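You operate a simulated robot arm through the tools that you are given. There is no shell and no other tool. Be economical: measure what you need, move in short steps, check, and stop when the job is done.

You run a simulated robot arm. Do the job below in one go: nothing can be reset, and whatever is moved stays where it is left.

JOB
Turn the engine so that the brown plug faces the aisle, and screw it in.
Fine: pull the round white knob, turn the ash deck a quarter turn, push the knob back in, then turn the plug clockwise till its white dot points up.

The check looks at the end state, three seconds after you hand in, the way a careful person would. Anything else that was tipped, shoved, dropped, spilled or broken makes it a failure.

ROBOT AND FRAMES
A 7-joint arm with a fingered hand, fixed in place. Base frame: the origin is at the foot of the arm, x ahead of it, y to its left, z up. Units: mm, rad, N and s.
Its first joint turns from -2.496 to 2.496 rad. Payload 3 kg.
The tool frame sits at the grasp point between the pads (the TCP): z along the fingers, y along the line on which they close. The tips reach 26 mm beyond it. The gripper opens to 148 mm. The gripper's body begins 73 mm behind the TCP. The gripper is a hand of 3 fingers: y runs from the thumb to the fingers, the wrist lies at [0, 0, -229] in the tool frame.
Orientation is that of the tool frame in the base frame, as a unit quaternion [x, y, z, w]. With the fingers straight down and closing along the base's y, the tool's x points along the base's -x, its y along +y and its z along -z.

CONTROLS
- The arm moves only by the tool drive_tool. Its argument "steps" is a list of rows, each a list of 2 entries, a list of its own where there are three numbers: the turn, a rotation vector about the base's x, y, z in rad, then the shift along the base's x, y, z in mm. In form: [[[wx, wy, wz], [dx, dy, dz]], ...]. A call has 1 to 10 rows; each row shifts and turns the commanded pose from where the row before left it. A row lasts 0.2 s, in which the tool goes at most 50 mm and 0.15 rad; a call with a longer step from one row to the next is refused whole. A pose out of reach is approached as far as the arm can. The call stops where the force on the tool passes 90 N (or 10 N more than at its start, if that is more) or the arm is blocked; 0.2 s more then pass. In this call time passes only in rows, and 0.2 s behind the last. The reply holds the time, the measured pose of the TCP, the force on the tool along the base axes, the opening and the grip force, in the units named above and with some noise, with the torque about the TCP (base axes, N m) and any sound that the robot's microphone picked up.
- Cameras (640 x 400 px; columns grow to the right, rows downward): "scene" is fixed at [52.4, 647.2, 1606.3]; the picture's right is [-0.58, -0.81, 0.00], its down [-0.36, 0.26, -0.90] and it looks along [0.73, -0.52, -0.44] (base axes); focal length 316 px, centre (320, 200). "wrist" rides on the gripper at [68, -39, -90] in the tool frame; the picture's right is [0.50, 0.87, 0.00], its down [-0.66, 0.38, -0.65] and it looks along [-0.57, 0.33, 0.76] (tool axes); focal length 222 px, centre (320, 200). There is no depth. A picture from a camera that has moved, and an enlarged one, comes with that camera's place and axes in the base frame and with its lens. The place of the scene camera against the robot may be out by one fixed shift of up to 12 mm in any direction.
- grab_frame(camera): a new picture of that camera. It takes no simulated time.
- raise_lower(by): slides the trunk up (or, below 0, down) by that many mm; the arm rides with it, the base frame stays. It gives what a move gives, with no picture.
- finger_targets(finger1, finger2, thumb_bend): sets how far each is bent, from 0 (flat) to 100 (curled in); at 30 the hand is open as for a grip, at 70 the pads meet at the TCP. One left out holds its place. A second passes; each finger stops where it meets its share of the squeeze, and holds until it gets a number again. It is the only way to open and close the hand. It gives what a move gives, with no picture; readings hold the bend of each and the force on the fingers (four entries, about 0 where the hand has none), thumb and palm.
- enlarge(camera, box): a new picture of the part [left, top, right, bottom] of that camera's present view, enlarged. It takes no simulated time.
- hand_in(): hands the job in; it is judged then, once.

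Work in short steps. Places have to be worked out from the pictures, the camera data and where the tool is seen: move nearer, look again, correct. Check each grasp and each placing, and mend what went wrong. You have 120 turns and 68 pictures in all, those below and enlarged ones among them. Open the gripper and draw the arm clear of the work before you hand the job in, unless the task says otherwise; then end with one line.

The tools are called after ">>>" by a JSON object that holds its "fn" and its "kwargs". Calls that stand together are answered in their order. drive_tool: Moves the arm, as the interface text tells. Its arguments: {"type":"object","properties":{"steps":{"type":"array"}},"required":["steps"]} The other tools are called the same way: raise_lower (by) slides the trunk up or down; finger_targets (finger1, finger2, thumb_bend) moves the fingers one by one; grab_frame (camera) takes a picture; enlarge (camera, box) takes an enlarged picture of a part of a camera's view; hand_in () hands the job in.

At the start:

```text
time_s: 0.0
ee_pos: [894.8, -140.2, 1172.9]
tcp_rot: [0.0, 1.0, 0.0, 0.0]
ft_force: [-0.4, 0.5, -0.6]
moment: [0.02, 0.0, 0.01]
width: 148.0
gripper_force: 0.0
shape: jaw
bend: [30.0, 30.0, 30.0]
finger forces: [0.0, 0.0, 0.1, 0.0, 0.1, 0.1]
trunk travel left (down, up): [-600.0, 290.0]
```

scene: 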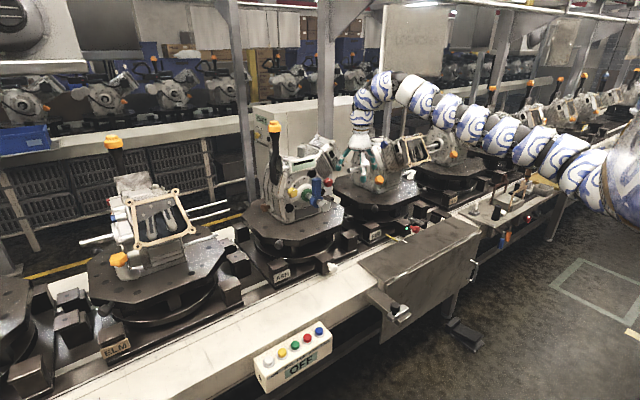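
wrist: 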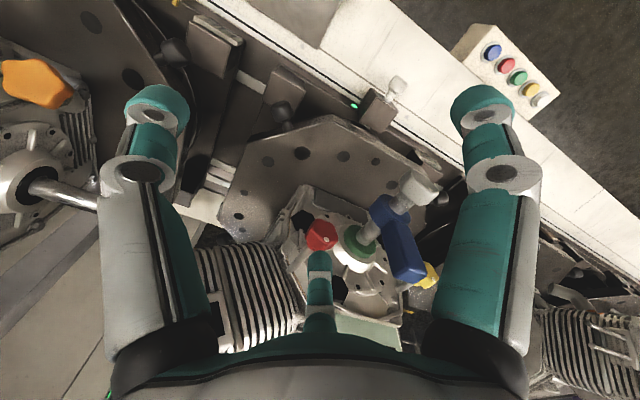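

I'll look closer at the decks and the knob before moving.

>>> {"fn": "enlarge", "kwargs": {"camera": "scene", "box": [220, 110, 380, 300]}}

>>> {"fn": "enlarge", "kwargs": {"camera": "scene", "box": [60, 120, 540, 400]}}

>>> {"fn": "enlarge", "kwargs": {"camera": "wrist", "box": [180, 60, 460, 340]}}

```text
2.11 times, centred on (300, 205) of scene
camera zoom: at [52.4, 647.2, 1606.3], right [-0.58, -0.81, 0.0], down [-0.36, 0.26, -0.9], along [0.73, -0.52, -0.44], focal length 666 px, centre (362, 190)
```

zoom: 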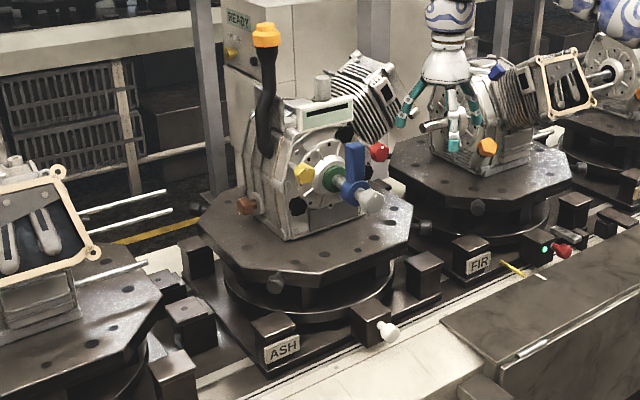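

```text
1.33 times, centred on (300, 260) of scene
camera zoom: at [52.4, 647.2, 1606.3], right [-0.58, -0.81, 0.0], down [-0.36, 0.26, -0.9], along [0.73, -0.52, -0.44], focal length 422 px, centre (347, 120)
```

zoom: 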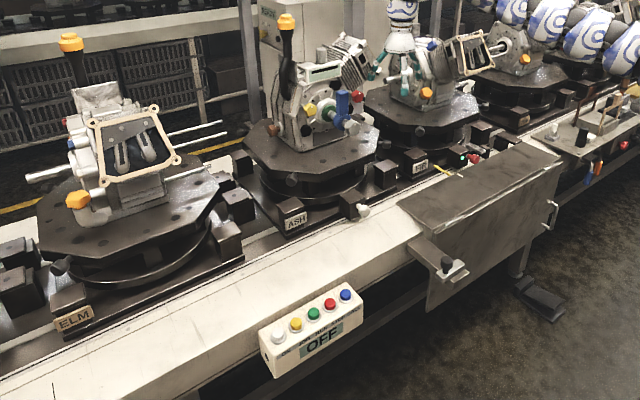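

```text
1.43 times, centred on (320, 200) of wrist
camera zoom: at [825.6, -177.9, 1262.8], right [-0.5, 0.87, 0.0], down [0.66, 0.38, 0.65], along [0.57, 0.33, -0.76], focal length 317 px, centre (320, 200)
```

zoom: 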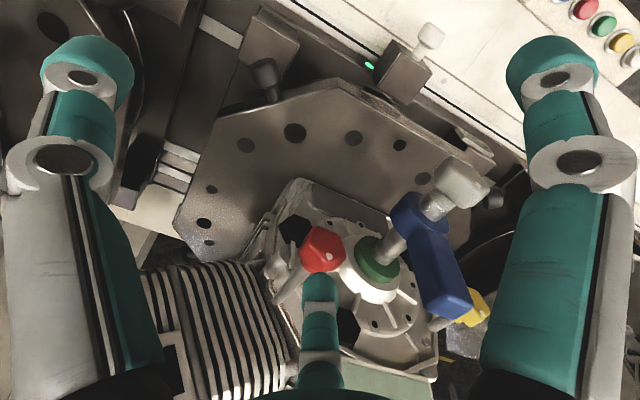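

The ASH knob triangulates to about (853, 25, 785), and the deck centre lies further along x. I'll draw the hand back over the aisle and turn the camera to look at the ASH deck.

>>> {"fn": "drive_tool", "kwargs": {"steps": [[[0, 0, -0.1], [-40, 0, 0]], [[0, 0, -0.1], [-40, 0, 0]], [[0, 0, -0.1], [-40, 0, 0]], [[0, 0, -0.1], [-40, 0, 0]], [[0, 0, -0.1], [-40, 10, 0]], [[0, 0, 0], [-40, 20, 0]], [[0, 0, 0], [-40, 20, 0]]]}}

>>> {"fn": "grab_frame", "kwargs": {"camera": "wrist"}}

>>> {"fn": "enlarge", "kwargs": {"camera": "scene", "box": [230, 110, 370, 290]}}

```text
time_s: 1.6
ee_pos: [813.1, -124.4, 1195.1]
tcp_rot: [0.15, 0.989, 0.0, 0.001]
ft_force: [-0.1, 0.6, 0.9]
moment: [0.04, -0.04, 0.0]
width: 148.1
gripper_force: 0.0
shape: jaw
bend: [30.0, 30.0, 30.0]
finger forces: [0.0, 0.0, 0.0, 0.0, 0.0, 0.0]
out of reach, approached as far as the arm can: row 2, 3, 4, 5, 6, 7
trunk travel left (down, up): [-600.0, 290.0]
```

```text
62 pictures are left
camera wrist: at [736.8, -141.1, 1285.8], right [-0.22, 0.98, 0.0], down [0.74, 0.17, 0.65], along [0.64, 0.14, -0.76], focal length 222 px, centre (320, 200)
```

wrist: 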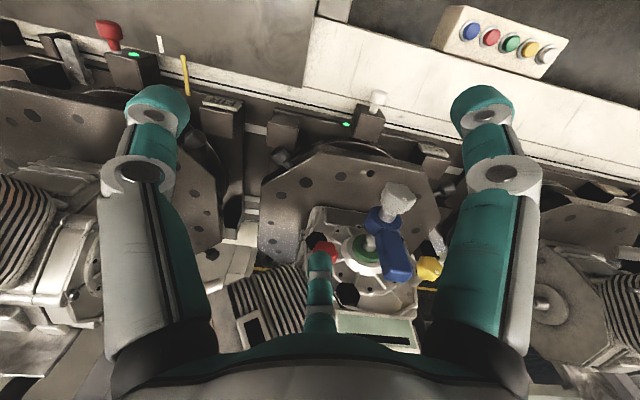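

```text
2.22 times, centred on (300, 200) of scene
camera zoom: at [52.4, 647.2, 1606.3], right [-0.58, -0.81, 0.0], down [-0.36, 0.26, -0.9], along [0.73, -0.52, -0.44], focal length 703 px, centre (364, 200)
```

zoom: 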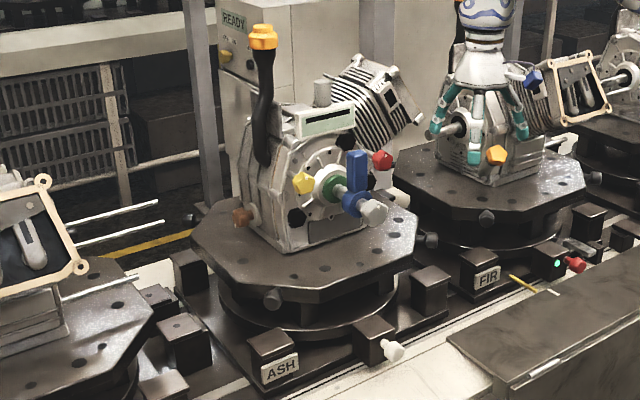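

The hand ran into the near reach limit at this height. From three views I put the ASH deck centre near (1160, 9) with its top at about z 920. Side pegs sit near (970, ±185, 905), and the knob is near (856, 12, 790). I'll go down a little and see where the commanded pose stands.

>>> {"fn": "drive_tool", "kwargs": {"steps": [[[0, 0, 0], [0, 20, -40]], [[0, 0, 0], [0, 20, -40]], [[0, 0, 0], [0, 20, -40]]]}}

```text
time_s: 2.4
ee_pos: [815.2, -122.1, 1186.0]
tcp_rot: [0.152, 0.988, 0.001, -0.003]
ft_force: [-0.6, -0.5, -0.8]
moment: [-0.02, -0.02, -0.01]
width: 147.9
gripper_force: 0.1
shape: jaw
bend: [30.0, 30.0, 30.0]
finger forces: [0.1, 0.1, 0.0, 0.1, 0.1, 0.1]
out of reach, approached as far as the arm can: row 1, 2, 3
trunk travel left (down, up): [-600.0, 290.0]
```

The readings suggest the commanded pose is still far back in x, so I'll bring it forward again while going down.

>>> {"fn": "drive_tool", "kwargs": {"steps": [[[0, 0, 0.1], [45, 0, 0]], [[0, 0, 0.1], [45, 0, 0]], [[0, 0, 0], [40, 0, 0]], [[0, 0, 0], [40, 0, 0]]]}}

```text
time_s: 3.6
ee_pos: [945.8, -254.1, 1188.0]
tcp_rot: [0.128, 0.992, -0.002, -0.001]
ft_force: [1.2, 0.2, 0.0]
moment: [-0.01, -0.01, 0.01]
width: 147.7
gripper_force: 0.0
shape: jaw
bend: [30.0, 30.0, 30.0]
finger forces: [0.1, 0.0, 0.0, 0.0, 0.0, 0.0]
out of reach, approached as far as the arm can: row 4
trunk travel left (down, up): [-600.0, 290.0]
stopped in row 4: the arm was blocked; the commanded pose is now the measured one
```

The tool went sideways to (946, -254) and was reported blocked, which is unexpected. I'll look before moving again.

>>> {"fn": "grab_frame", "kwargs": {"camera": "scene"}}

>>> {"fn": "grab_frame", "kwargs": {"camera": "wrist"}}

```text
60 pictures are left
```

scene: 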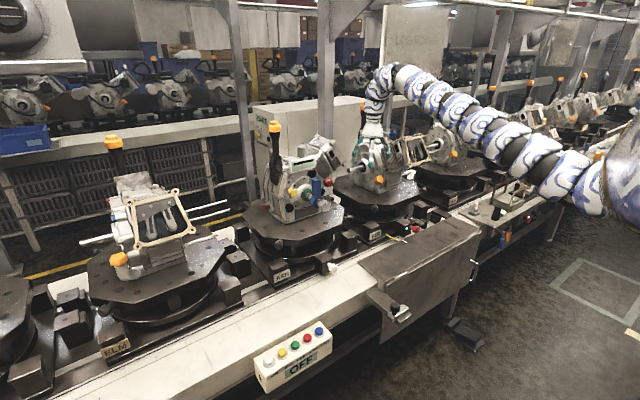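

```text
59 pictures are left
camera wrist: at [870.3, -273.9, 1278.7], right [-0.26, 0.96, 0.0], down [0.73, 0.2, 0.65], along [0.63, 0.17, -0.76], focal length 222 px, centre (320, 200)
```

wrist: 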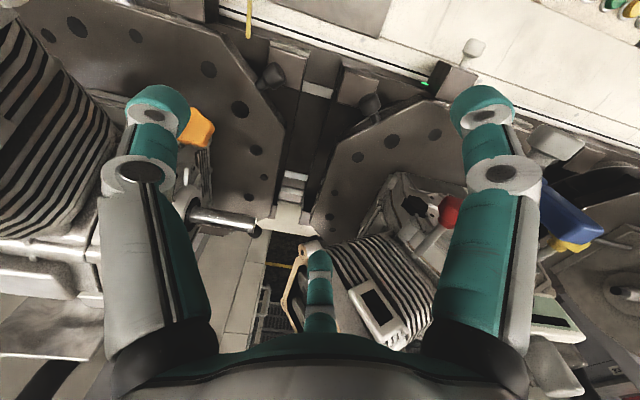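

The arm is stretched high with the wrist folded, so being lower should help. I'll back out in short steps and then descend in front of the decks.

>>> {"fn": "drive_tool", "kwargs": {"steps": [[[0, 0, 0], [-35, 15, 0]], [[0, 0, 0], [-35, 15, 0]], [[0, 0, 0], [-25, 15, -10]], [[0, 0, 0], [-5, 10, -40]], [[0, 0, 0], [-5, 10, -40]], [[0, 0, 0], [-5, 10, -40]]]}}

```text
time_s: 5.0
ee_pos: [838.5, -190.5, 1088.2]
tcp_rot: [0.129, 0.992, -0.001, -0.002]
ft_force: [0.3, -0.8, -0.4]
moment: [0.04, 0.02, 0.0]
width: 147.7
gripper_force: 0.1
shape: jaw
bend: [30.0, 30.0, 30.0]
finger forces: [0.0, 0.0, 0.0, 0.0, 0.0, 0.0]
out of reach, approached as far as the arm can: row 6
trunk travel left (down, up): [-600.0, 290.0]
```

That worked until the last row. I'll raise the trunk to give the arm a better posture.

>>> {"fn": "raise_lower", "kwargs": {"by": 200}}

>>> {"fn": "drive_tool", "kwargs": {"steps": [[[0, 0, 0], [-10, 0, -40]], [[0, 0, 0], [-10, 0, -40]], [[0, 0, 0], [-10, 0, -40]], [[0, 0, 0], [-10, 0, -40]], [[0, 0, 0], [0, 0, -40]]]}}

```text
time_s: 7.2
ee_pos: [837.1, -188.3, 1289.2]
tcp_rot: [0.128, 0.992, -0.002, -0.002]
ft_force: [0.0, -0.3, 0.1]
moment: [0.02, -0.02, 0.03]
width: 147.9
gripper_force: 0.0
shape: jaw
bend: [30.0, 30.0, 30.0]
finger forces: [0.0, 0.1, 0.0, 0.0, 0.0, 0.0]
trunk travel left (down, up): [-800.0, 90.0]
```

```text
time_s: 8.4
ee_pos: [839.8, -187.5, 1248.2]
tcp_rot: [0.129, 0.992, -0.001, -0.002]
ft_force: [1.0, 0.1, 1.0]
moment: [-0.02, -0.01, 0.0]
width: 147.8
gripper_force: 0.1
shape: jaw
bend: [30.0, 30.0, 30.0]
finger forces: [0.2, 0.0, 0.0, 0.1, 0.0, 0.0]
out of reach, approached as far as the arm can: row 1, 2, 3, 4
trunk travel left (down, up): [-800.0, 90.0]
```

Still limited. I'll test whether the limit is in x or z by descending with x going outward, since the path below is clear at this height.

>>> {"fn": "drive_tool", "kwargs": {"steps": [[[0, 0, 0], [45, 0, 0]], [[0, 0, 0], [20, 0, 0]]]}}

>>> {"fn": "grab_frame", "kwargs": {"camera": "scene"}}

```text
time_s: 9.0
ee_pos: [903.6, -188.5, 1245.0]
tcp_rot: [0.128, 0.992, -0.002, -0.003]
ft_force: [-0.1, 1.3, 0.6]
moment: [-0.06, -0.03, -0.01]
width: 147.6
gripper_force: 0.1
shape: jaw
bend: [30.0, 30.0, 30.0]
finger forces: [0.0, 0.0, 0.0, 0.1, 0.1, 0.0]
trunk travel left (down, up): [-800.0, 90.0]
```

```text
58 pictures are left
```

scene: 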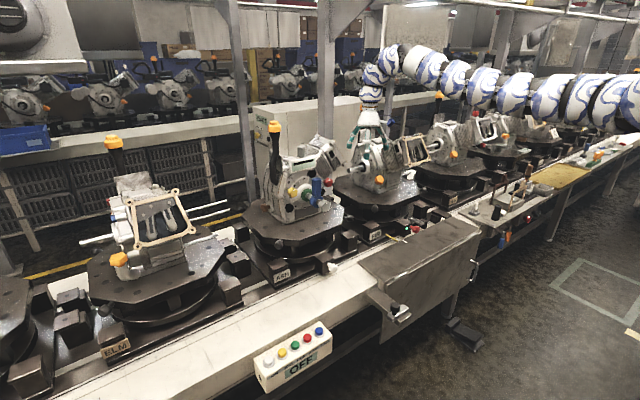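

The arm is nearly straight at this height. A bent wrist may be what limits it, so I'll tilt the tool forward (fingers towards +x and down), which I want for the knob anyway.

>>> {"fn": "drive_tool", "kwargs": {"steps": [[[0, -0.13, 0], [-10, 0, 0]], [[0, -0.13, 0], [-10, 0, 0]], [[0, -0.13, 0], [-20, 0, 0]], [[0, -0.13, 0], [-20, 0, 0]], [[0, 0, 0], [-20, 0, -10]]]}}

```text
time_s: 10.4
ee_pos: [835.2, -185.5, 1262.1]
tcp_rot: [0.119, 0.955, 0.025, 0.271]
ft_force: [0.5, -0.3, -0.2]
moment: [0.03, 0.01, 0.03]
width: 147.8
gripper_force: 0.1
shape: jaw
bend: [30.0, 30.0, 30.0]
finger forces: [0.0, 0.0, 0.0, 0.1, 0.1, 0.0]
trunk travel left (down, up): [-800.0, 90.0]
stopped in row 5: the arm was blocked; the commanded pose is now the measured one
```

Tilting helped, but it reports "blocked" with no force. I'll check the picture.

>>> {"fn": "grab_frame", "kwargs": {"camera": "scene"}}

>>> {"fn": "drive_tool", "kwargs": {"steps": [[[0, 0, 0], [0, 0, -40]], [[0, 0, 0], [0, 0, -40]]]}}

```text
57 pictures are left
```

scene: 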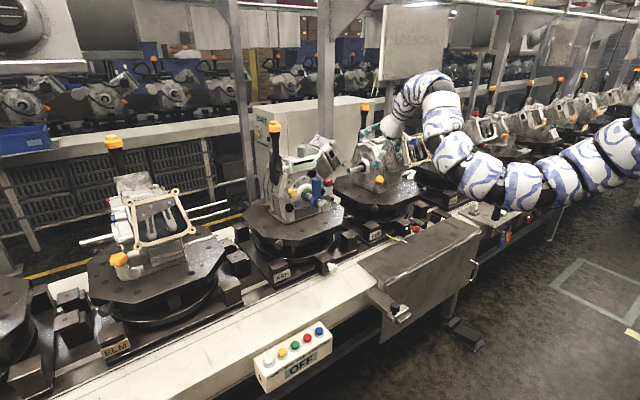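

```text
time_s: 11.0
ee_pos: [837.4, -190.2, 1182.7]
tcp_rot: [0.12, 0.955, 0.027, 0.272]
ft_force: [-0.1, -0.7, -0.5]
moment: [-0.01, -0.02, 0.0]
width: 148.4
gripper_force: 0.0
shape: jaw
bend: [30.0, 30.0, 30.0]
finger forces: [0.1, 0.0, 0.0, 0.0, 0.0, 0.0]
trunk travel left (down, up): [-800.0, 90.0]
```

The elbow is now bent and the tool moves freely. I'll go to a viewing spot in front of the knob, around (770, 0, 1000).

>>> {"fn": "drive_tool", "kwargs": {"steps": [[[0, 0, 0.05], [-20, 30, -20]], [[0, 0, 0.05], [-20, 30, -20]], [[0, 0, 0.05], [-20, 30, -20]], [[0, 0, 0.05], [-10, 30, -30]], [[0, 0, 0.05], [0, 30, -30]], [[0, 0, 0], [0, 30, -30]], [[0, 0, 0], [0, 20, -30]]]}}

>>> {"fn": "grab_frame", "kwargs": {"camera": "wrist"}}

>>> {"fn": "grab_frame", "kwargs": {"camera": "scene"}}

```text
time_s: 12.6
ee_pos: [764.2, 10.6, 1000.4]
tcp_rot: [-0.001, 0.962, 0.059, 0.266]
ft_force: [-0.4, -0.6, 0.0]
moment: [-0.02, 0.01, 0.03]
width: 148.3
gripper_force: 0.0
shape: jaw
bend: [30.0, 30.0, 30.0]
finger forces: [0.0, 0.0, 0.1, 0.0, 0.0, 0.0]
trunk travel left (down, up): [-800.0, 90.0]
```

```text
56 pictures are left
camera wrist: at [660.7, -35.5, 1039.3], right [-0.46, 0.88, -0.16], down [0.22, 0.28, 0.94], along [0.86, 0.39, -0.32], focal length 222 px, centre (320, 200)
```

wrist: 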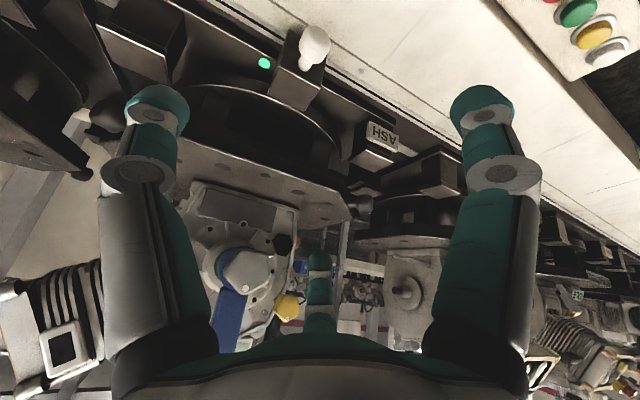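

```text
55 pictures are left
```

scene: 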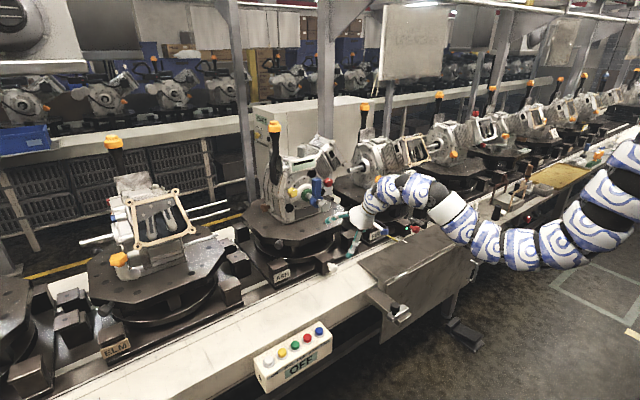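

The knob now triangulates to about (850, 8, 783), sticking out toward −x. I'll pre-bend the fingers, level the roll, tilt further and descend to just short of it.

>>> {"fn": "finger_targets", "kwargs": {"finger1": 48, "finger2": 48, "thumb_bend": 48}}

>>> {"fn": "drive_tool", "kwargs": {"steps": [[[-0.056, -0.1, 0], [0, 0, -30]], [[-0.056, -0.1, 0], [0, 0, -30]], [[0, -0.1, 0], [0, 0, -30]], [[0, 0, 0], [5, 0, -30]], [[0, 0, 0], [5, 0, -20]]]}}

>>> {"fn": "grab_frame", "kwargs": {"camera": "wrist"}}

>>> {"fn": "enlarge", "kwargs": {"camera": "scene", "box": [240, 140, 440, 300]}}

```text
time_s: 13.6
ee_pos: [764.0, 10.9, 1001.0]
tcp_rot: [-0.001, 0.962, 0.06, 0.265]
ft_force: [0.7, -0.1, -0.1]
moment: [0.0, 0.0, 0.0]
width: 68.8
gripper_force: 0.1
shape: fingers
bend: [48.0, 48.0, 48.0]
finger forces: [0.0, 0.1, 0.0, 0.0, 0.1, 0.1]
trunk travel left (down, up): [-800.0, 90.0]
```

```text
time_s: 14.8
ee_pos: [775.1, 11.4, 859.0]
tcp_rot: [-0.021, 0.914, 0.003, 0.406]
ft_force: [0.0, -0.4, 0.4]
moment: [0.02, 0.0, -0.01]
width: 68.8
gripper_force: 0.0
shape: fingers
bend: [48.0, 48.0, 48.0]
finger forces: [0.0, 0.1, 0.0, 0.0, 0.1, 0.0]
trunk travel left (down, up): [-800.0, 90.0]
```

```text
54 pictures are left
camera wrist: at [664.3, -31.0, 869.8], right [-0.37, 0.85, -0.38], down [-0.06, 0.39, 0.92], along [0.93, 0.37, -0.09], focal length 222 px, centre (320, 200)
```

wrist: 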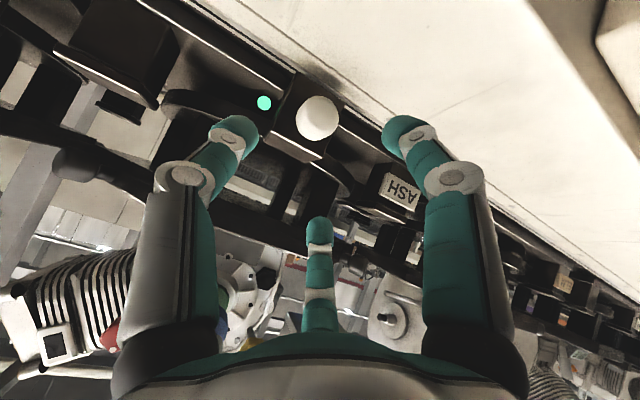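

```text
2.50 times, centred on (340, 220) of scene
camera zoom: at [52.4, 647.2, 1606.3], right [-0.58, -0.81, 0.0], down [-0.36, 0.26, -0.9], along [0.73, -0.52, -0.44], focal length 791 px, centre (270, 150)
```

zoom: 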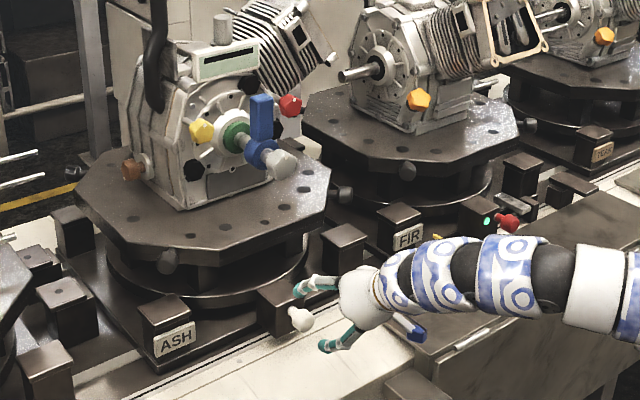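

The knob ball is about 36 mm wide at roughly (845, 9, 788), with the block face about 35 mm behind its centre. I'll tilt a little flatter and move to just short of it.

>>> {"fn": "drive_tool", "kwargs": {"steps": [[[0, -0.1, 0], [10, 0, -20]], [[0, -0.1, 0], [12, 0, -18]], [[0, 0, 0], [13, -1, -12]], [[0, 0, 0], [12, -1, -9]]]}}

>>> {"fn": "grab_frame", "kwargs": {"camera": "wrist"}}

>>> {"fn": "enlarge", "kwargs": {"camera": "scene", "box": [300, 210, 400, 290]}}

```text
time_s: 15.8
ee_pos: [821.7, 11.6, 801.6]
tcp_rot: [-0.022, 0.869, 0.002, 0.495]
ft_force: [-0.2, -0.1, 0.4]
moment: [-0.03, 0.03, 0.01]
width: 69.0
gripper_force: 0.1
shape: fingers
bend: [48.0, 48.0, 48.0]
finger forces: [0.2, 0.1, 0.0, 0.0, 0.0, 0.0]
trunk travel left (down, up): [-800.0, 90.0]
```

```text
52 pictures are left
camera wrist: at [710.9, -32.7, 790.5], right [-0.29, 0.85, -0.45], down [-0.24, 0.39, 0.89], along [0.93, 0.37, 0.09], focal length 222 px, centre (320, 200)
```

wrist: 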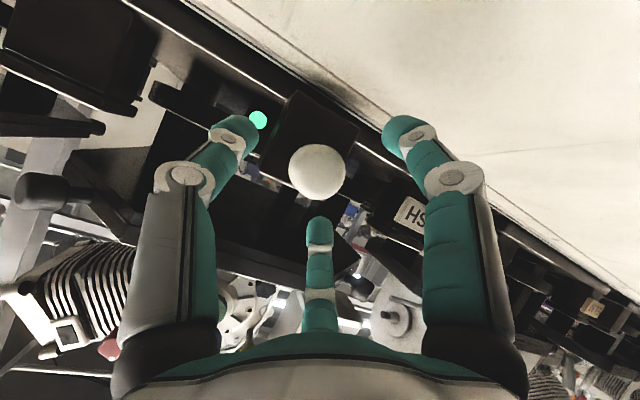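

```text
5.00 times, centred on (350, 250) of scene
camera zoom: at [52.4, 647.2, 1606.3], right [-0.58, -0.81, 0.0], down [-0.36, 0.26, -0.9], along [0.73, -0.52, -0.44], focal length 1582 px, centre (170, -50)
```

zoom: 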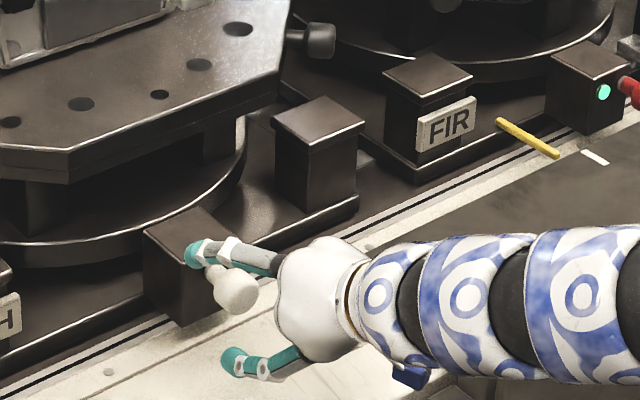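

The ball sits on the tool axis about 27 mm ahead of the TCP. I'll advance 17 mm and close the fingers.

>>> {"fn": "drive_tool", "kwargs": {"steps": [[[0, 0, 0], [7, 0, -4]], [[0, 0, 0], [8, -1, -5]]]}}

>>> {"fn": "finger_targets", "kwargs": {"finger1": 66, "finger2": 66, "thumb_bend": 66}}

>>> {"fn": "grab_frame", "kwargs": {"camera": "wrist"}}

```text
time_s: 16.4
ee_pos: [835.3, 8.9, 792.9]
tcp_rot: [-0.023, 0.869, 0.002, 0.495]
ft_force: [-0.2, 0.3, 0.3]
moment: [-0.03, -0.03, 0.0]
width: 68.8
gripper_force: 0.0
shape: fingers
bend: [48.0, 48.0, 48.0]
finger forces: [0.1, 0.0, 0.1, 0.1, 0.1, 0.0]
trunk travel left (down, up): [-800.0, 90.0]
```

```text
time_s: 17.4
ee_pos: [834.9, 8.5, 794.7]
tcp_rot: [-0.022, 0.868, 0.002, 0.496]
ft_force: [2.5, 1.3, 8.8]
moment: [0.21, -0.46, 0.17]
width: 22.4
gripper_force: 8.2
shape: fingers
bend: [62.0, 52.0, 63.0]
finger forces: [2.8, 10.4, 0.0, 0.0, 4.0, 0.1]
trunk travel left (down, up): [-800.0, 90.0]
```

```text
50 pictures are left
camera wrist: at [724.9, -33.8, 783.6], right [-0.29, 0.85, -0.45], down [-0.24, 0.39, 0.89], along [0.93, 0.37, 0.1], focal length 222 px, centre (320, 200)
```

wrist: 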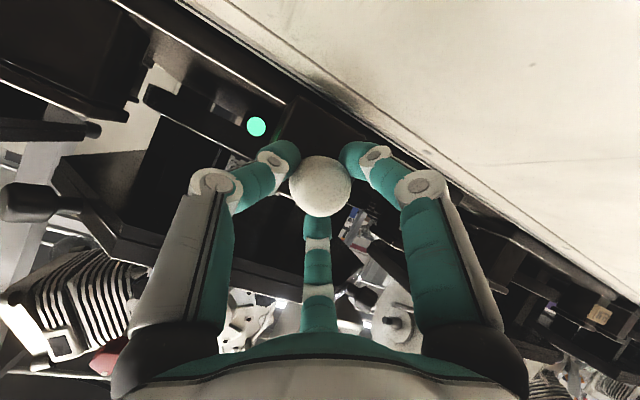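

All three fingers are around the ball. I'll pull toward −x in small steps.

>>> {"fn": "drive_tool", "kwargs": {"steps": [[[0, 0, 0], [-6, 0, 0]], [[0, 0, 0], [-6, 0, 0]], [[0, 0, 0], [-6, 0, 0]], [[0, 0, 0], [-6, 0, 0]]]}}

>>> {"fn": "grab_frame", "kwargs": {"camera": "wrist"}}

```text
time_s: 18.4
ee_pos: [811.3, 9.6, 792.5]
tcp_rot: [-0.021, 0.869, 0.001, 0.495]
ft_force: [7.5, 0.0, -1.4]
moment: [0.0, -0.1, 0.02]
width: 19.7
gripper_force: 5.2
shape: fingers
bend: [63.0, 57.0, 64.0]
finger forces: [2.9, 4.0, 0.1, 0.0, 3.1, 0.1]
trunk travel left (down, up): [-800.0, 90.0]
```

```text
49 pictures are left
camera wrist: at [700.9, -35.2, 782.2], right [-0.29, 0.85, -0.45], down [-0.24, 0.39, 0.89], along [0.93, 0.37, 0.09], focal length 222 px, centre (320, 200)
```

wrist: 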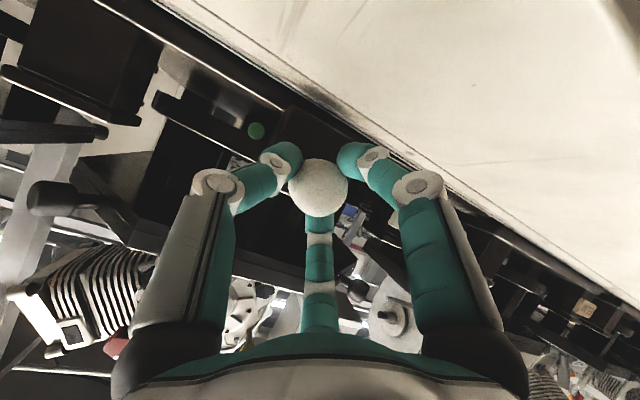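

The knob moved about 24 mm and the green light went out, so the pin is out. I'll pull a little further to reach the stop.

>>> {"fn": "drive_tool", "kwargs": {"steps": [[[0, 0, 0], [-4, 0, 0]], [[0, 0, 0], [-4, 0, 0]], [[0, 0, 0], [-4, 0, 0]]]}}

```text
time_s: 19.2
ee_pos: [802.0, 9.0, 793.5]
tcp_rot: [-0.022, 0.868, 0.003, 0.496]
ft_force: [4.8, -0.7, 0.6]
moment: [0.02, -0.07, 0.01]
width: 18.3
gripper_force: 4.1
shape: fingers
bend: [64.0, 57.0, 63.0]
finger forces: [1.0, 3.6, 0.1, 0.0, 3.7, 0.0]
trunk travel left (down, up): [-800.0, 90.0]
```

The force is low. I'll open the fingers, back off, and check that the knob stays out.

>>> {"fn": "finger_targets", "kwargs": {"finger1": 46, "finger2": 46, "thumb_bend": 46}}

>>> {"fn": "drive_tool", "kwargs": {"steps": [[[0, 0, 0], [-20, 0, 12]], [[0, 0, 0], [-25, 0, 15]], [[0, 0, 0], [-20, 0, 30]]]}}

>>> {"fn": "grab_frame", "kwargs": {"camera": "wrist"}}

>>> {"fn": "enlarge", "kwargs": {"camera": "scene", "box": [220, 180, 380, 300]}}

```text
time_s: 20.2
ee_pos: [800.6, 8.7, 794.4]
tcp_rot: [-0.022, 0.869, 0.002, 0.495]
ft_force: [-0.2, 0.2, -0.5]
moment: [0.02, 0.02, -0.04]
width: 74.7
gripper_force: 0.0
shape: fingers
bend: [46.0, 46.0, 46.0]
finger forces: [0.1, 0.0, 0.0, 0.0, 0.0, 0.0]
trunk travel left (down, up): [-800.0, 90.0]
```

```text
time_s: 21.0
ee_pos: [734.4, 8.3, 850.7]
tcp_rot: [-0.022, 0.869, 0.001, 0.494]
ft_force: [-0.4, -0.6, -0.6]
moment: [-0.02, 0.0, 0.01]
width: 74.9
gripper_force: 0.1
shape: fingers
bend: [46.0, 46.0, 46.0]
finger forces: [0.0, 0.0, 0.0, 0.0, 0.0, 0.1]
trunk travel left (down, up): [-800.0, 90.0]
```

```text
48 pictures are left
camera wrist: at [624.5, -34.8, 838.9], right [-0.29, 0.85, -0.45], down [-0.24, 0.39, 0.89], along [0.93, 0.37, 0.09], focal length 222 px, centre (320, 200)
```

wrist: 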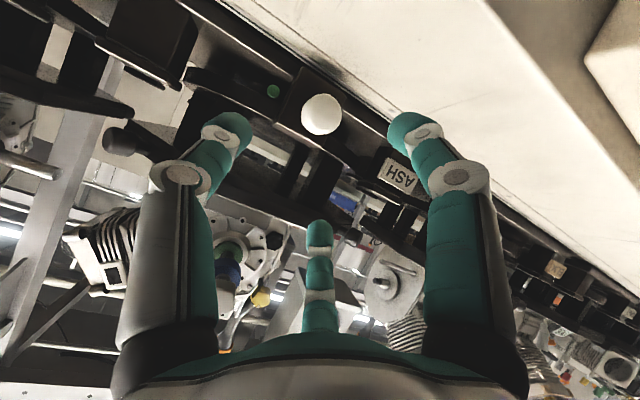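

```text
3.33 times, centred on (300, 240) of scene
camera zoom: at [52.4, 647.2, 1606.3], right [-0.58, -0.81, 0.0], down [-0.36, 0.26, -0.9], along [0.73, -0.52, -0.44], focal length 1055 px, centre (387, 67)
```

zoom: 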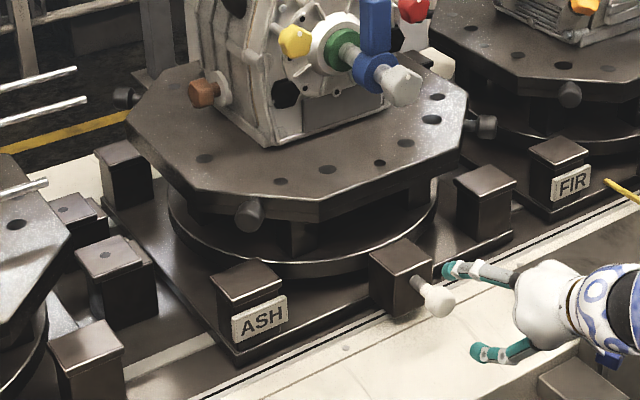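

The knob stays out and the light is off. The deck pegs fit a centre of about (1156, 9) and a radius of about 258. I'll close the fingers into a poker and go to the +y side of the front-left peg, so I can push it round toward the aisle and −y (counter-clockwise).

>>> {"fn": "finger_targets", "kwargs": {"finger1": 69, "finger2": 69, "thumb_bend": 69}}

>>> {"fn": "drive_tool", "kwargs": {"steps": [[[0, 0.06, 0], [5, 30, 25]], [[0, 0.06, 0], [15, 40, 25]], [[0, 0.06, 0], [20, 40, 25]], [[0, 0.06, 0], [20, 40, 15]], [[0, 0, 0], [20, 40, 10]], [[0, 0, 0], [20, 30, 0]], [[0, 0, 0], [20, 10, 0]]]}}

>>> {"fn": "grab_frame", "kwargs": {"camera": "wrist"}}

>>> {"fn": "enlarge", "kwargs": {"camera": "scene", "box": [220, 180, 380, 300]}}

```text
time_s: 22.0
ee_pos: [736.5, 8.6, 850.0]
tcp_rot: [-0.022, 0.868, 0.001, 0.495]
ft_force: [0.6, 0.7, 0.2]
moment: [0.0, -0.02, 0.02]
width: 2.0
gripper_force: 0.1
shape: fingers
bend: [69.0, 69.0, 69.0]
finger forces: [0.0, 0.0, 0.0, 0.0, 0.0, 0.0]
trunk travel left (down, up): [-800.0, 90.0]
```

```text
refused: row 3 steps farther than a row can; nothing moved
```

```text
46 pictures are left
camera wrist: at [625.8, -34.4, 839.3], right [-0.29, 0.85, -0.45], down [-0.24, 0.39, 0.89], along [0.93, 0.37, 0.1], focal length 222 px, centre (320, 200)
```

wrist: 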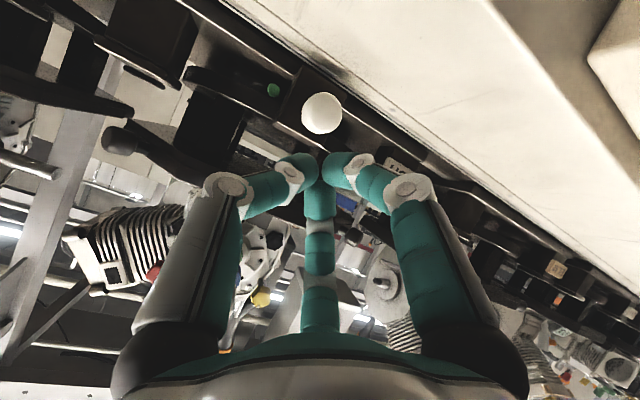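

```text
3.33 times, centred on (300, 240) of scene
camera zoom: at [52.4, 647.2, 1606.3], right [-0.58, -0.81, 0.0], down [-0.36, 0.26, -0.9], along [0.73, -0.52, -0.44], focal length 1055 px, centre (387, 67)
```

zoom: 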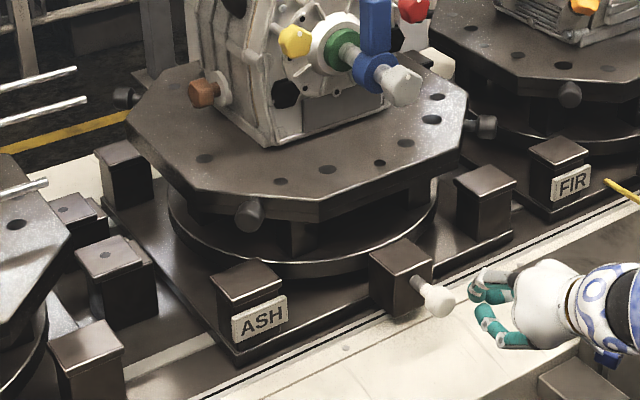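

The step was too long and the move was refused, so I'll repeat it with smaller rows.

>>> {"fn": "drive_tool", "kwargs": {"steps": [[[0, 0.06, 0], [5, 30, 25]], [[0, 0.06, 0], [15, 35, 20]], [[0, 0.06, 0], [20, 35, 20]], [[0, 0.06, 0], [20, 35, 20]], [[0, 0, 0], [20, 35, 15]], [[0, 0, 0], [20, 35, 0]], [[0, 0, 0], [20, 25, 0]]]}}

>>> {"fn": "grab_frame", "kwargs": {"camera": "wrist"}}

>>> {"fn": "enlarge", "kwargs": {"camera": "scene", "box": [220, 180, 380, 300]}}

```text
time_s: 23.6
ee_pos: [855.5, 239.3, 949.4]
tcp_rot: [-0.022, 0.922, 0.004, 0.387]
ft_force: [0.2, 0.7, -1.1]
moment: [0.0, 0.01, 0.01]
width: 2.2
gripper_force: 0.1
shape: fingers
bend: [69.0, 69.0, 69.0]
finger forces: [0.0, 0.0, 0.1, 0.1, 0.0, 0.0]
trunk travel left (down, up): [-800.0, 90.0]
```

```text
44 pictures are left
camera wrist: at [745.3, 196.4, 965.9], right [-0.39, 0.85, -0.37], down [-0.02, 0.39, 0.92], along [0.92, 0.37, -0.13], focal length 222 px, centre (320, 200)
```

wrist: 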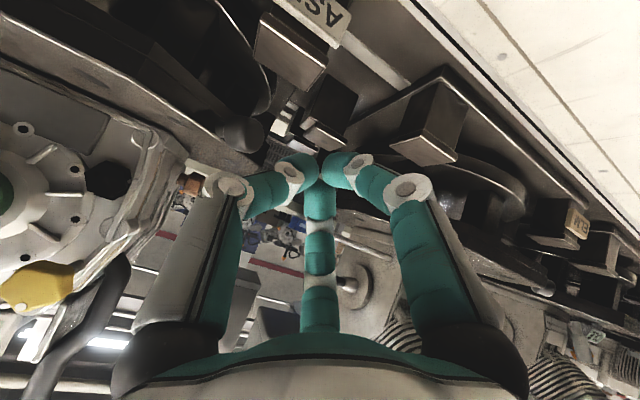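

```text
3.33 times, centred on (300, 240) of scene
camera zoom: at [52.4, 647.2, 1606.3], right [-0.58, -0.81, 0.0], down [-0.36, 0.26, -0.9], along [0.73, -0.52, -0.44], focal length 1055 px, centre (387, 67)
```

zoom: 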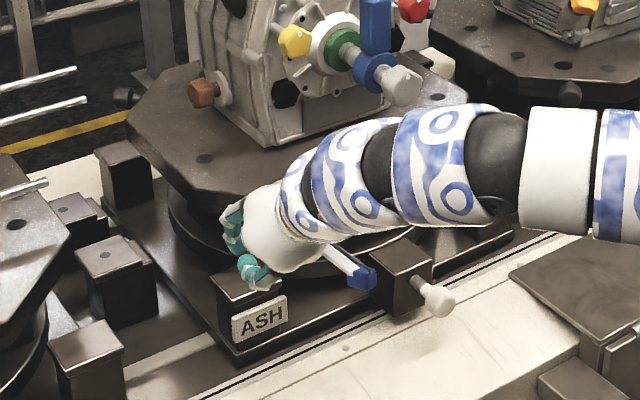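

The peg is confirmed near (964, 188, 910). I'll move in past it on its +y side.

>>> {"fn": "drive_tool", "kwargs": {"steps": [[[0, 0, 0], [30, 3, -8]], [[0, 0, 0], [30, 3, -8]], [[0, 0, 0], [30, 2, -8]], [[0, 0, 0], [30, 0, -8]]]}}

>>> {"fn": "grab_frame", "kwargs": {"camera": "wrist"}}

```text
time_s: 24.6
ee_pos: [910.2, 242.9, 937.1]
tcp_rot: [-0.022, 0.921, 0.005, 0.388]
ft_force: [0.3, 0.2, -0.1]
moment: [0.0, 0.0, 0.0]
width: 1.7
gripper_force: 0.1
shape: fingers
bend: [69.0, 69.0, 69.0]
finger forces: [0.1, 0.1, 0.0, 0.1, 0.0, 0.1]
out of reach, approached as far as the arm can: row 2, 3, 4
trunk travel left (down, up): [-800.0, 90.0]
```

```text
42 pictures are left
camera wrist: at [800.1, 200.6, 952.6], right [-0.39, 0.85, -0.36], down [-0.03, 0.38, 0.92], along [0.92, 0.37, -0.13], focal length 222 px, centre (320, 200)
```

wrist: 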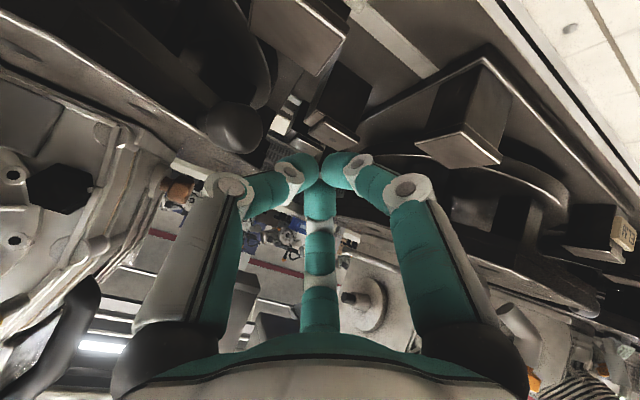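

Reach is limited here because the trunk is too high. I'll rise with the arm, lower the trunk to match, then go forward.

>>> {"fn": "drive_tool", "kwargs": {"steps": [[[0, 0, 0], [-10, 0, 40]], [[0, 0, 0], [0, 0, 40]], [[0, 0, 0], [0, 0, 40]], [[0, 0, 0], [0, 0, 40]]]}}

>>> {"fn": "raise_lower", "kwargs": {"by": -150}}

>>> {"fn": "drive_tool", "kwargs": {"steps": [[[0, 0, 0], [25, 2, -5]], [[0, 0, 0], [25, 0, -5]], [[0, 0, 0], [20, 0, 0]]]}}

```text
time_s: 25.6
ee_pos: [900.9, 243.2, 1098.6]
tcp_rot: [-0.022, 0.922, 0.004, 0.386]
ft_force: [-0.5, 0.5, 0.7]
moment: [-0.03, 0.01, 0.0]
width: 1.6
gripper_force: 0.0
shape: fingers
bend: [69.0, 69.0, 69.0]
finger forces: [0.0, 0.0, 0.1, 0.1, 0.1, 0.0]
trunk travel left (down, up): [-800.0, 90.0]
```

```text
time_s: 27.3
ee_pos: [900.4, 243.0, 947.5]
tcp_rot: [-0.021, 0.922, 0.004, 0.387]
ft_force: [-0.2, 0.1, 0.2]
moment: [0.03, 0.02, 0.0]
width: 2.0
gripper_force: 0.0
shape: fingers
bend: [69.0, 69.0, 69.0]
finger forces: [0.0, 0.1, 0.0, 0.1, 0.0, 0.1]
trunk travel left (down, up): [-650.0, 240.0]
```

```text
time_s: 28.1
ee_pos: [970.2, 245.6, 940.0]
tcp_rot: [-0.021, 0.922, 0.005, 0.387]
ft_force: [0.5, 0.3, -0.5]
moment: [-0.01, 0.06, -0.02]
width: 2.0
gripper_force: 0.0
shape: fingers
bend: [69.0, 69.0, 69.0]
finger forces: [0.1, 0.0, 0.1, 0.0, 0.0, 0.1]
trunk travel left (down, up): [-650.0, 240.0]
```

Now it reaches. I'll go forward a bit more and down to peg height, then look.

>>> {"fn": "drive_tool", "kwargs": {"steps": [[[0, 0, 0], [12, 0, -12]], [[0, 0, 0], [5, 0, -12]]]}}

>>> {"fn": "grab_frame", "kwargs": {"camera": "wrist"}}

>>> {"fn": "enlarge", "kwargs": {"camera": "scene", "box": [220, 180, 380, 300]}}

```text
time_s: 28.7
ee_pos: [982.9, 246.1, 923.0]
tcp_rot: [-0.022, 0.921, 0.004, 0.388]
ft_force: [0.1, -0.6, 0.4]
moment: [-0.04, 0.01, 0.01]
width: 1.8
gripper_force: 0.0
shape: fingers
bend: [69.0, 69.0, 69.0]
finger forces: [0.1, 0.0, 0.0, 0.0, 0.1, 0.0]
out of reach, approached as far as the arm can: row 2
trunk travel left (down, up): [-650.0, 240.0]
```

```text
41 pictures are left
camera wrist: at [873.2, 203.1, 937.8], right [-0.39, 0.85, -0.36], down [-0.03, 0.38, 0.92], along [0.92, 0.37, -0.13], focal length 222 px, centre (320, 200)
```

wrist: 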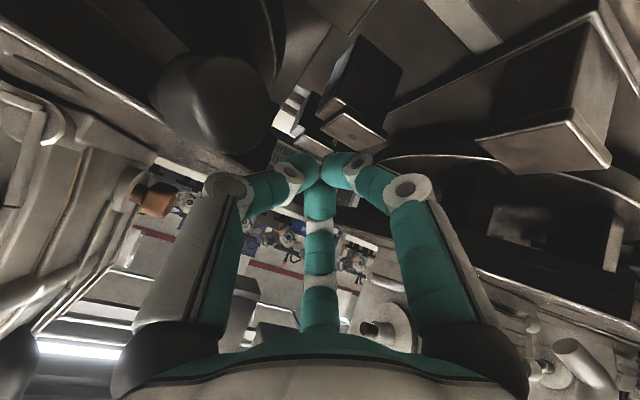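

```text
3.33 times, centred on (300, 240) of scene
camera zoom: at [52.4, 647.2, 1606.3], right [-0.58, -0.81, 0.0], down [-0.36, 0.26, -0.9], along [0.73, -0.52, -0.44], focal length 1055 px, centre (387, 67)
```

zoom: 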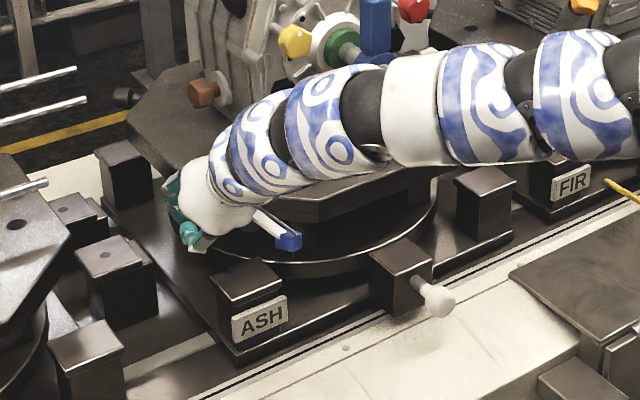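

The peg head is about 40 mm wide at (964, 187, 908). I'll start pushing along the arc and watch the force.

>>> {"fn": "drive_tool", "kwargs": {"steps": [[[0, 0, 0], [-9, -20, 0]], [[0, 0, 0], [-16, -17, 0]], [[0, 0, 0], [-16, -18, 0]], [[0, 0, 0], [-15, -20, 0]]]}}

>>> {"fn": "grab_frame", "kwargs": {"camera": "wrist"}}

```text
time_s: 29.7
ee_pos: [926.1, 170.9, 919.0]
tcp_rot: [-0.021, 0.922, 0.003, 0.386]
ft_force: [-0.9, -0.1, 2.6]
moment: [-0.12, 0.02, 0.01]
width: 1.3
gripper_force: 1.8
shape: fingers
bend: [69.0, 69.0, 69.0]
finger forces: [0.1, 0.1, 0.0, 0.1, 3.0, 0.0]
trunk travel left (down, up): [-650.0, 240.0]
```

```text
39 pictures are left
camera wrist: at [816.1, 127.4, 935.7], right [-0.39, 0.85, -0.36], down [-0.02, 0.39, 0.92], along [0.92, 0.36, -0.13], focal length 222 px, centre (320, 200)
```

wrist: 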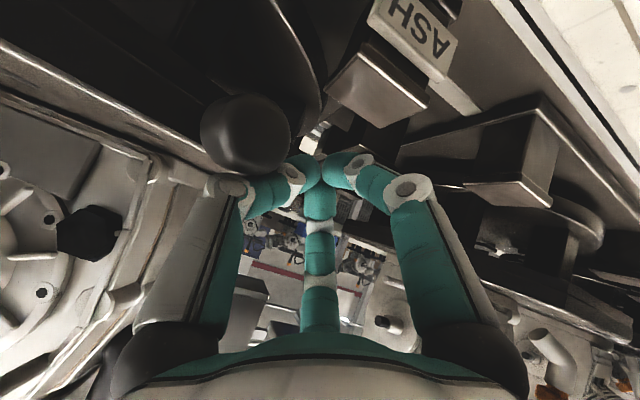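

The thumb is in contact and the peg has moved to about 153°, so the deck turns easily. I'll continue along the arc.

>>> {"fn": "drive_tool", "kwargs": {"steps": [[[0, 0, 0], [-13, -21, 0]], [[0, 0, 0], [-12, -22, 0]], [[0, 0, 0], [-9, -23, 0]], [[0, 0, 0], [-7, -23, 0]], [[0, 0, 0], [-6, -24, 0]], [[0, 0, 0], [-3, -24, 0]]]}}

>>> {"fn": "grab_frame", "kwargs": {"camera": "wrist"}}

>>> {"fn": "enlarge", "kwargs": {"camera": "scene", "box": [220, 110, 380, 300]}}

```text
time_s: 31.1
ee_pos: [875.9, 34.9, 919.7]
tcp_rot: [-0.021, 0.922, 0.005, 0.388]
ft_force: [-1.1, 1.2, 1.9]
moment: [-0.06, 0.02, -0.02]
width: 1.0
gripper_force: 1.9
shape: fingers
bend: [69.0, 69.0, 70.0]
finger forces: [0.1, 0.0, 0.1, 0.0, 3.3, 0.0]
trunk travel left (down, up): [-650.0, 240.0]
```

```text
38 pictures are left
camera wrist: at [765.1, -8.6, 935.7], right [-0.39, 0.85, -0.36], down [-0.02, 0.38, 0.92], along [0.92, 0.37, -0.13], focal length 222 px, centre (320, 200)
```

wrist: 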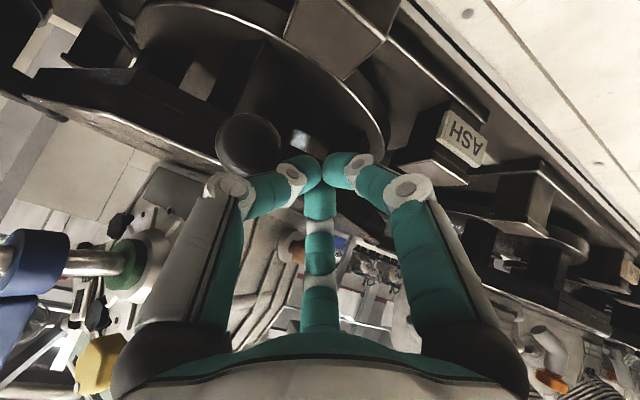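

```text
2.11 times, centred on (300, 205) of scene
camera zoom: at [52.4, 647.2, 1606.3], right [-0.58, -0.81, 0.0], down [-0.36, 0.26, -0.9], along [0.73, -0.52, -0.44], focal length 666 px, centre (362, 190)
```

zoom: 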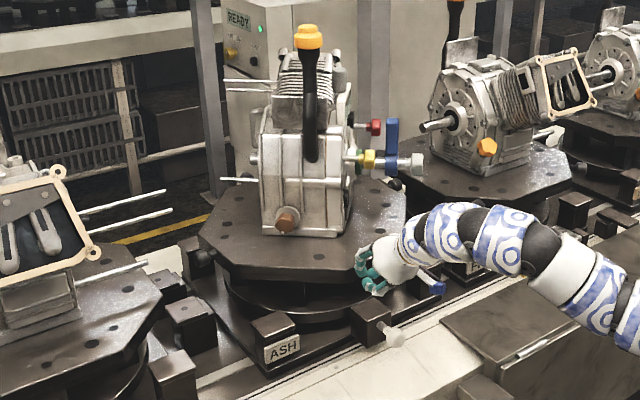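

The deck is about halfway and the brown plug is swinging toward the aisle. I'll continue and watch the clearance between the blue lever and the FIR engine's shaft.

>>> {"fn": "drive_tool", "kwargs": {"steps": [[[0, 0, 0], [-1, -25, 0]], [[0, 0, 0], [1, -25, 0]], [[0, 0, 0], [3, -24, 0]], [[0, 0, 0], [5, -24, 0]]]}}

>>> {"fn": "enlarge", "kwargs": {"camera": "scene", "box": [220, 110, 380, 300]}}

>>> {"fn": "grab_frame", "kwargs": {"camera": "wrist"}}

```text
time_s: 32.1
ee_pos: [883.1, -68.1, 921.8]
tcp_rot: [-0.021, 0.922, 0.005, 0.387]
ft_force: [0.1, 0.0, 0.0]
moment: [-0.04, 0.02, -0.01]
width: 1.7
gripper_force: 0.2
shape: fingers
bend: [69.0, 69.0, 69.0]
finger forces: [0.0, 0.1, 0.0, 0.0, 0.7, 0.0]
trunk travel left (down, up): [-650.0, 240.0]
```

```text
2.11 times, centred on (300, 205) of scene
camera zoom: at [52.4, 647.2, 1606.3], right [-0.58, -0.81, 0.0], down [-0.36, 0.26, -0.9], along [0.73, -0.52, -0.44], focal length 666 px, centre (362, 190)
```

zoom: 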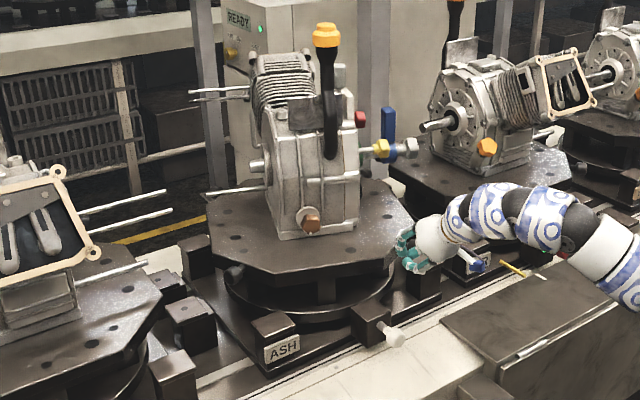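

```text
35 pictures are left
camera wrist: at [773.2, -110.8, 937.9], right [-0.39, 0.85, -0.36], down [-0.02, 0.39, 0.92], along [0.92, 0.36, -0.13], focal length 222 px, centre (320, 200)
```

wrist: 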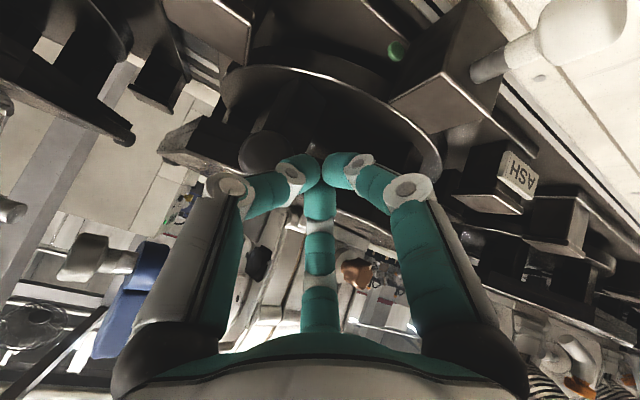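

About 19° remain. The lever handle should pass roughly 40 mm from the FIR shaft, so I'll go slowly.

>>> {"fn": "drive_tool", "kwargs": {"steps": [[[0, 0, 0], [9, -19, 0]], [[0, 0, 0], [9, -23, 0]], [[0, 0, 0], [6, -11, 0]]]}}

>>> {"fn": "enlarge", "kwargs": {"camera": "scene", "box": [220, 110, 380, 300]}}

```text
time_s: 32.9
ee_pos: [909.8, -118.8, 923.9]
tcp_rot: [-0.021, 0.921, 0.004, 0.388]
ft_force: [-1.1, 2.3, 1.2]
moment: [-0.01, -0.06, 0.03]
width: 0.0
gripper_force: 1.7
shape: fingers
bend: [69.0, 69.0, 71.0]
finger forces: [0.0, 0.0, 0.0, 0.0, 3.2, 0.0]
trunk travel left (down, up): [-650.0, 240.0]
```

```text
2.11 times, centred on (300, 205) of scene
camera zoom: at [52.4, 647.2, 1606.3], right [-0.58, -0.81, 0.0], down [-0.36, 0.26, -0.9], along [0.73, -0.52, -0.44], focal length 666 px, centre (362, 190)
```

zoom: 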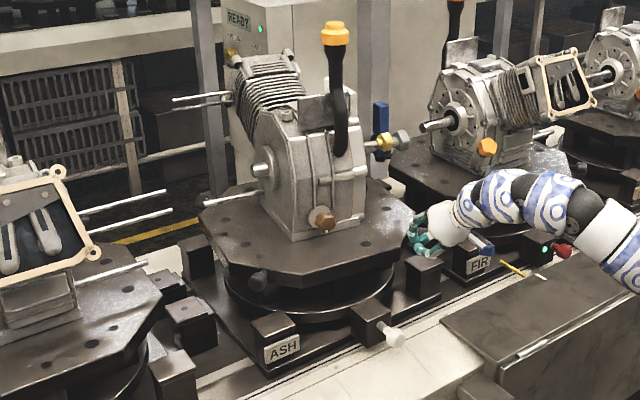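

The next peg is now at scene pixel u≈270, against a target of about 278, so roughly 7° remain. I'll nudge further.

>>> {"fn": "drive_tool", "kwargs": {"steps": [[[0, 0, 0], [5, -9, 0]], [[0, 0, 0], [5, -9, 0]]]}}

>>> {"fn": "enlarge", "kwargs": {"camera": "scene", "box": [220, 160, 380, 280]}}

```text
time_s: 33.5
ee_pos: [918.3, -136.5, 922.4]
tcp_rot: [-0.021, 0.922, 0.004, 0.387]
ft_force: [-3.2, 2.4, 1.5]
moment: [0.01, -0.01, -0.01]
width: 0.1
gripper_force: 2.2
shape: fingers
bend: [69.0, 69.0, 71.0]
finger forces: [0.1, 0.0, 0.0, 0.1, 5.0, 0.0]
trunk travel left (down, up): [-650.0, 240.0]
```

```text
3.33 times, centred on (300, 220) of scene
camera zoom: at [52.4, 647.2, 1606.3], right [-0.58, -0.81, 0.0], down [-0.36, 0.26, -0.9], along [0.73, -0.52, -0.44], focal length 1055 px, centre (387, 133)
```

zoom: 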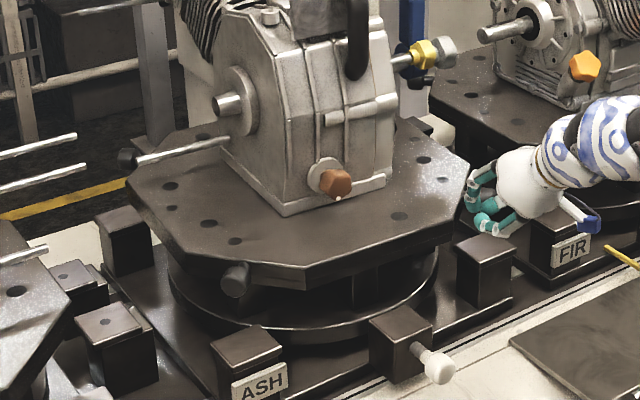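

About 12 enlarged pixels remain, which is roughly 14 mm of arc or 3°. I'll push on carefully.

>>> {"fn": "drive_tool", "kwargs": {"steps": [[[0, 0, 0], [4, -6, 0]], [[0, 0, 0], [4, -5, 0]]]}}

>>> {"fn": "enlarge", "kwargs": {"camera": "scene", "box": [220, 180, 380, 300]}}

```text
time_s: 34.1
ee_pos: [926.2, -146.6, 920.7]
tcp_rot: [-0.022, 0.922, 0.005, 0.387]
ft_force: [-2.2, 3.4, 2.0]
moment: [0.03, -0.02, 0.04]
width: 0.0
gripper_force: 2.0
shape: fingers
bend: [69.0, 69.0, 71.0]
finger forces: [0.0, 0.0, 0.0, 0.1, 4.9, 0.0]
trunk travel left (down, up): [-650.0, 240.0]
```

```text
3.33 times, centred on (300, 240) of scene
camera zoom: at [52.4, 647.2, 1606.3], right [-0.58, -0.81, 0.0], down [-0.36, 0.26, -0.9], along [0.73, -0.52, -0.44], focal length 1055 px, centre (387, 67)
```

zoom: 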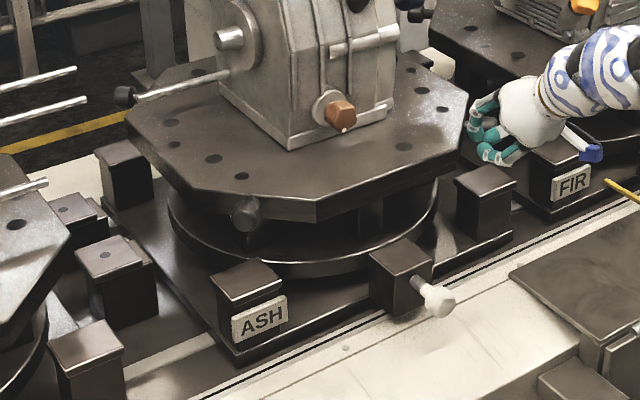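

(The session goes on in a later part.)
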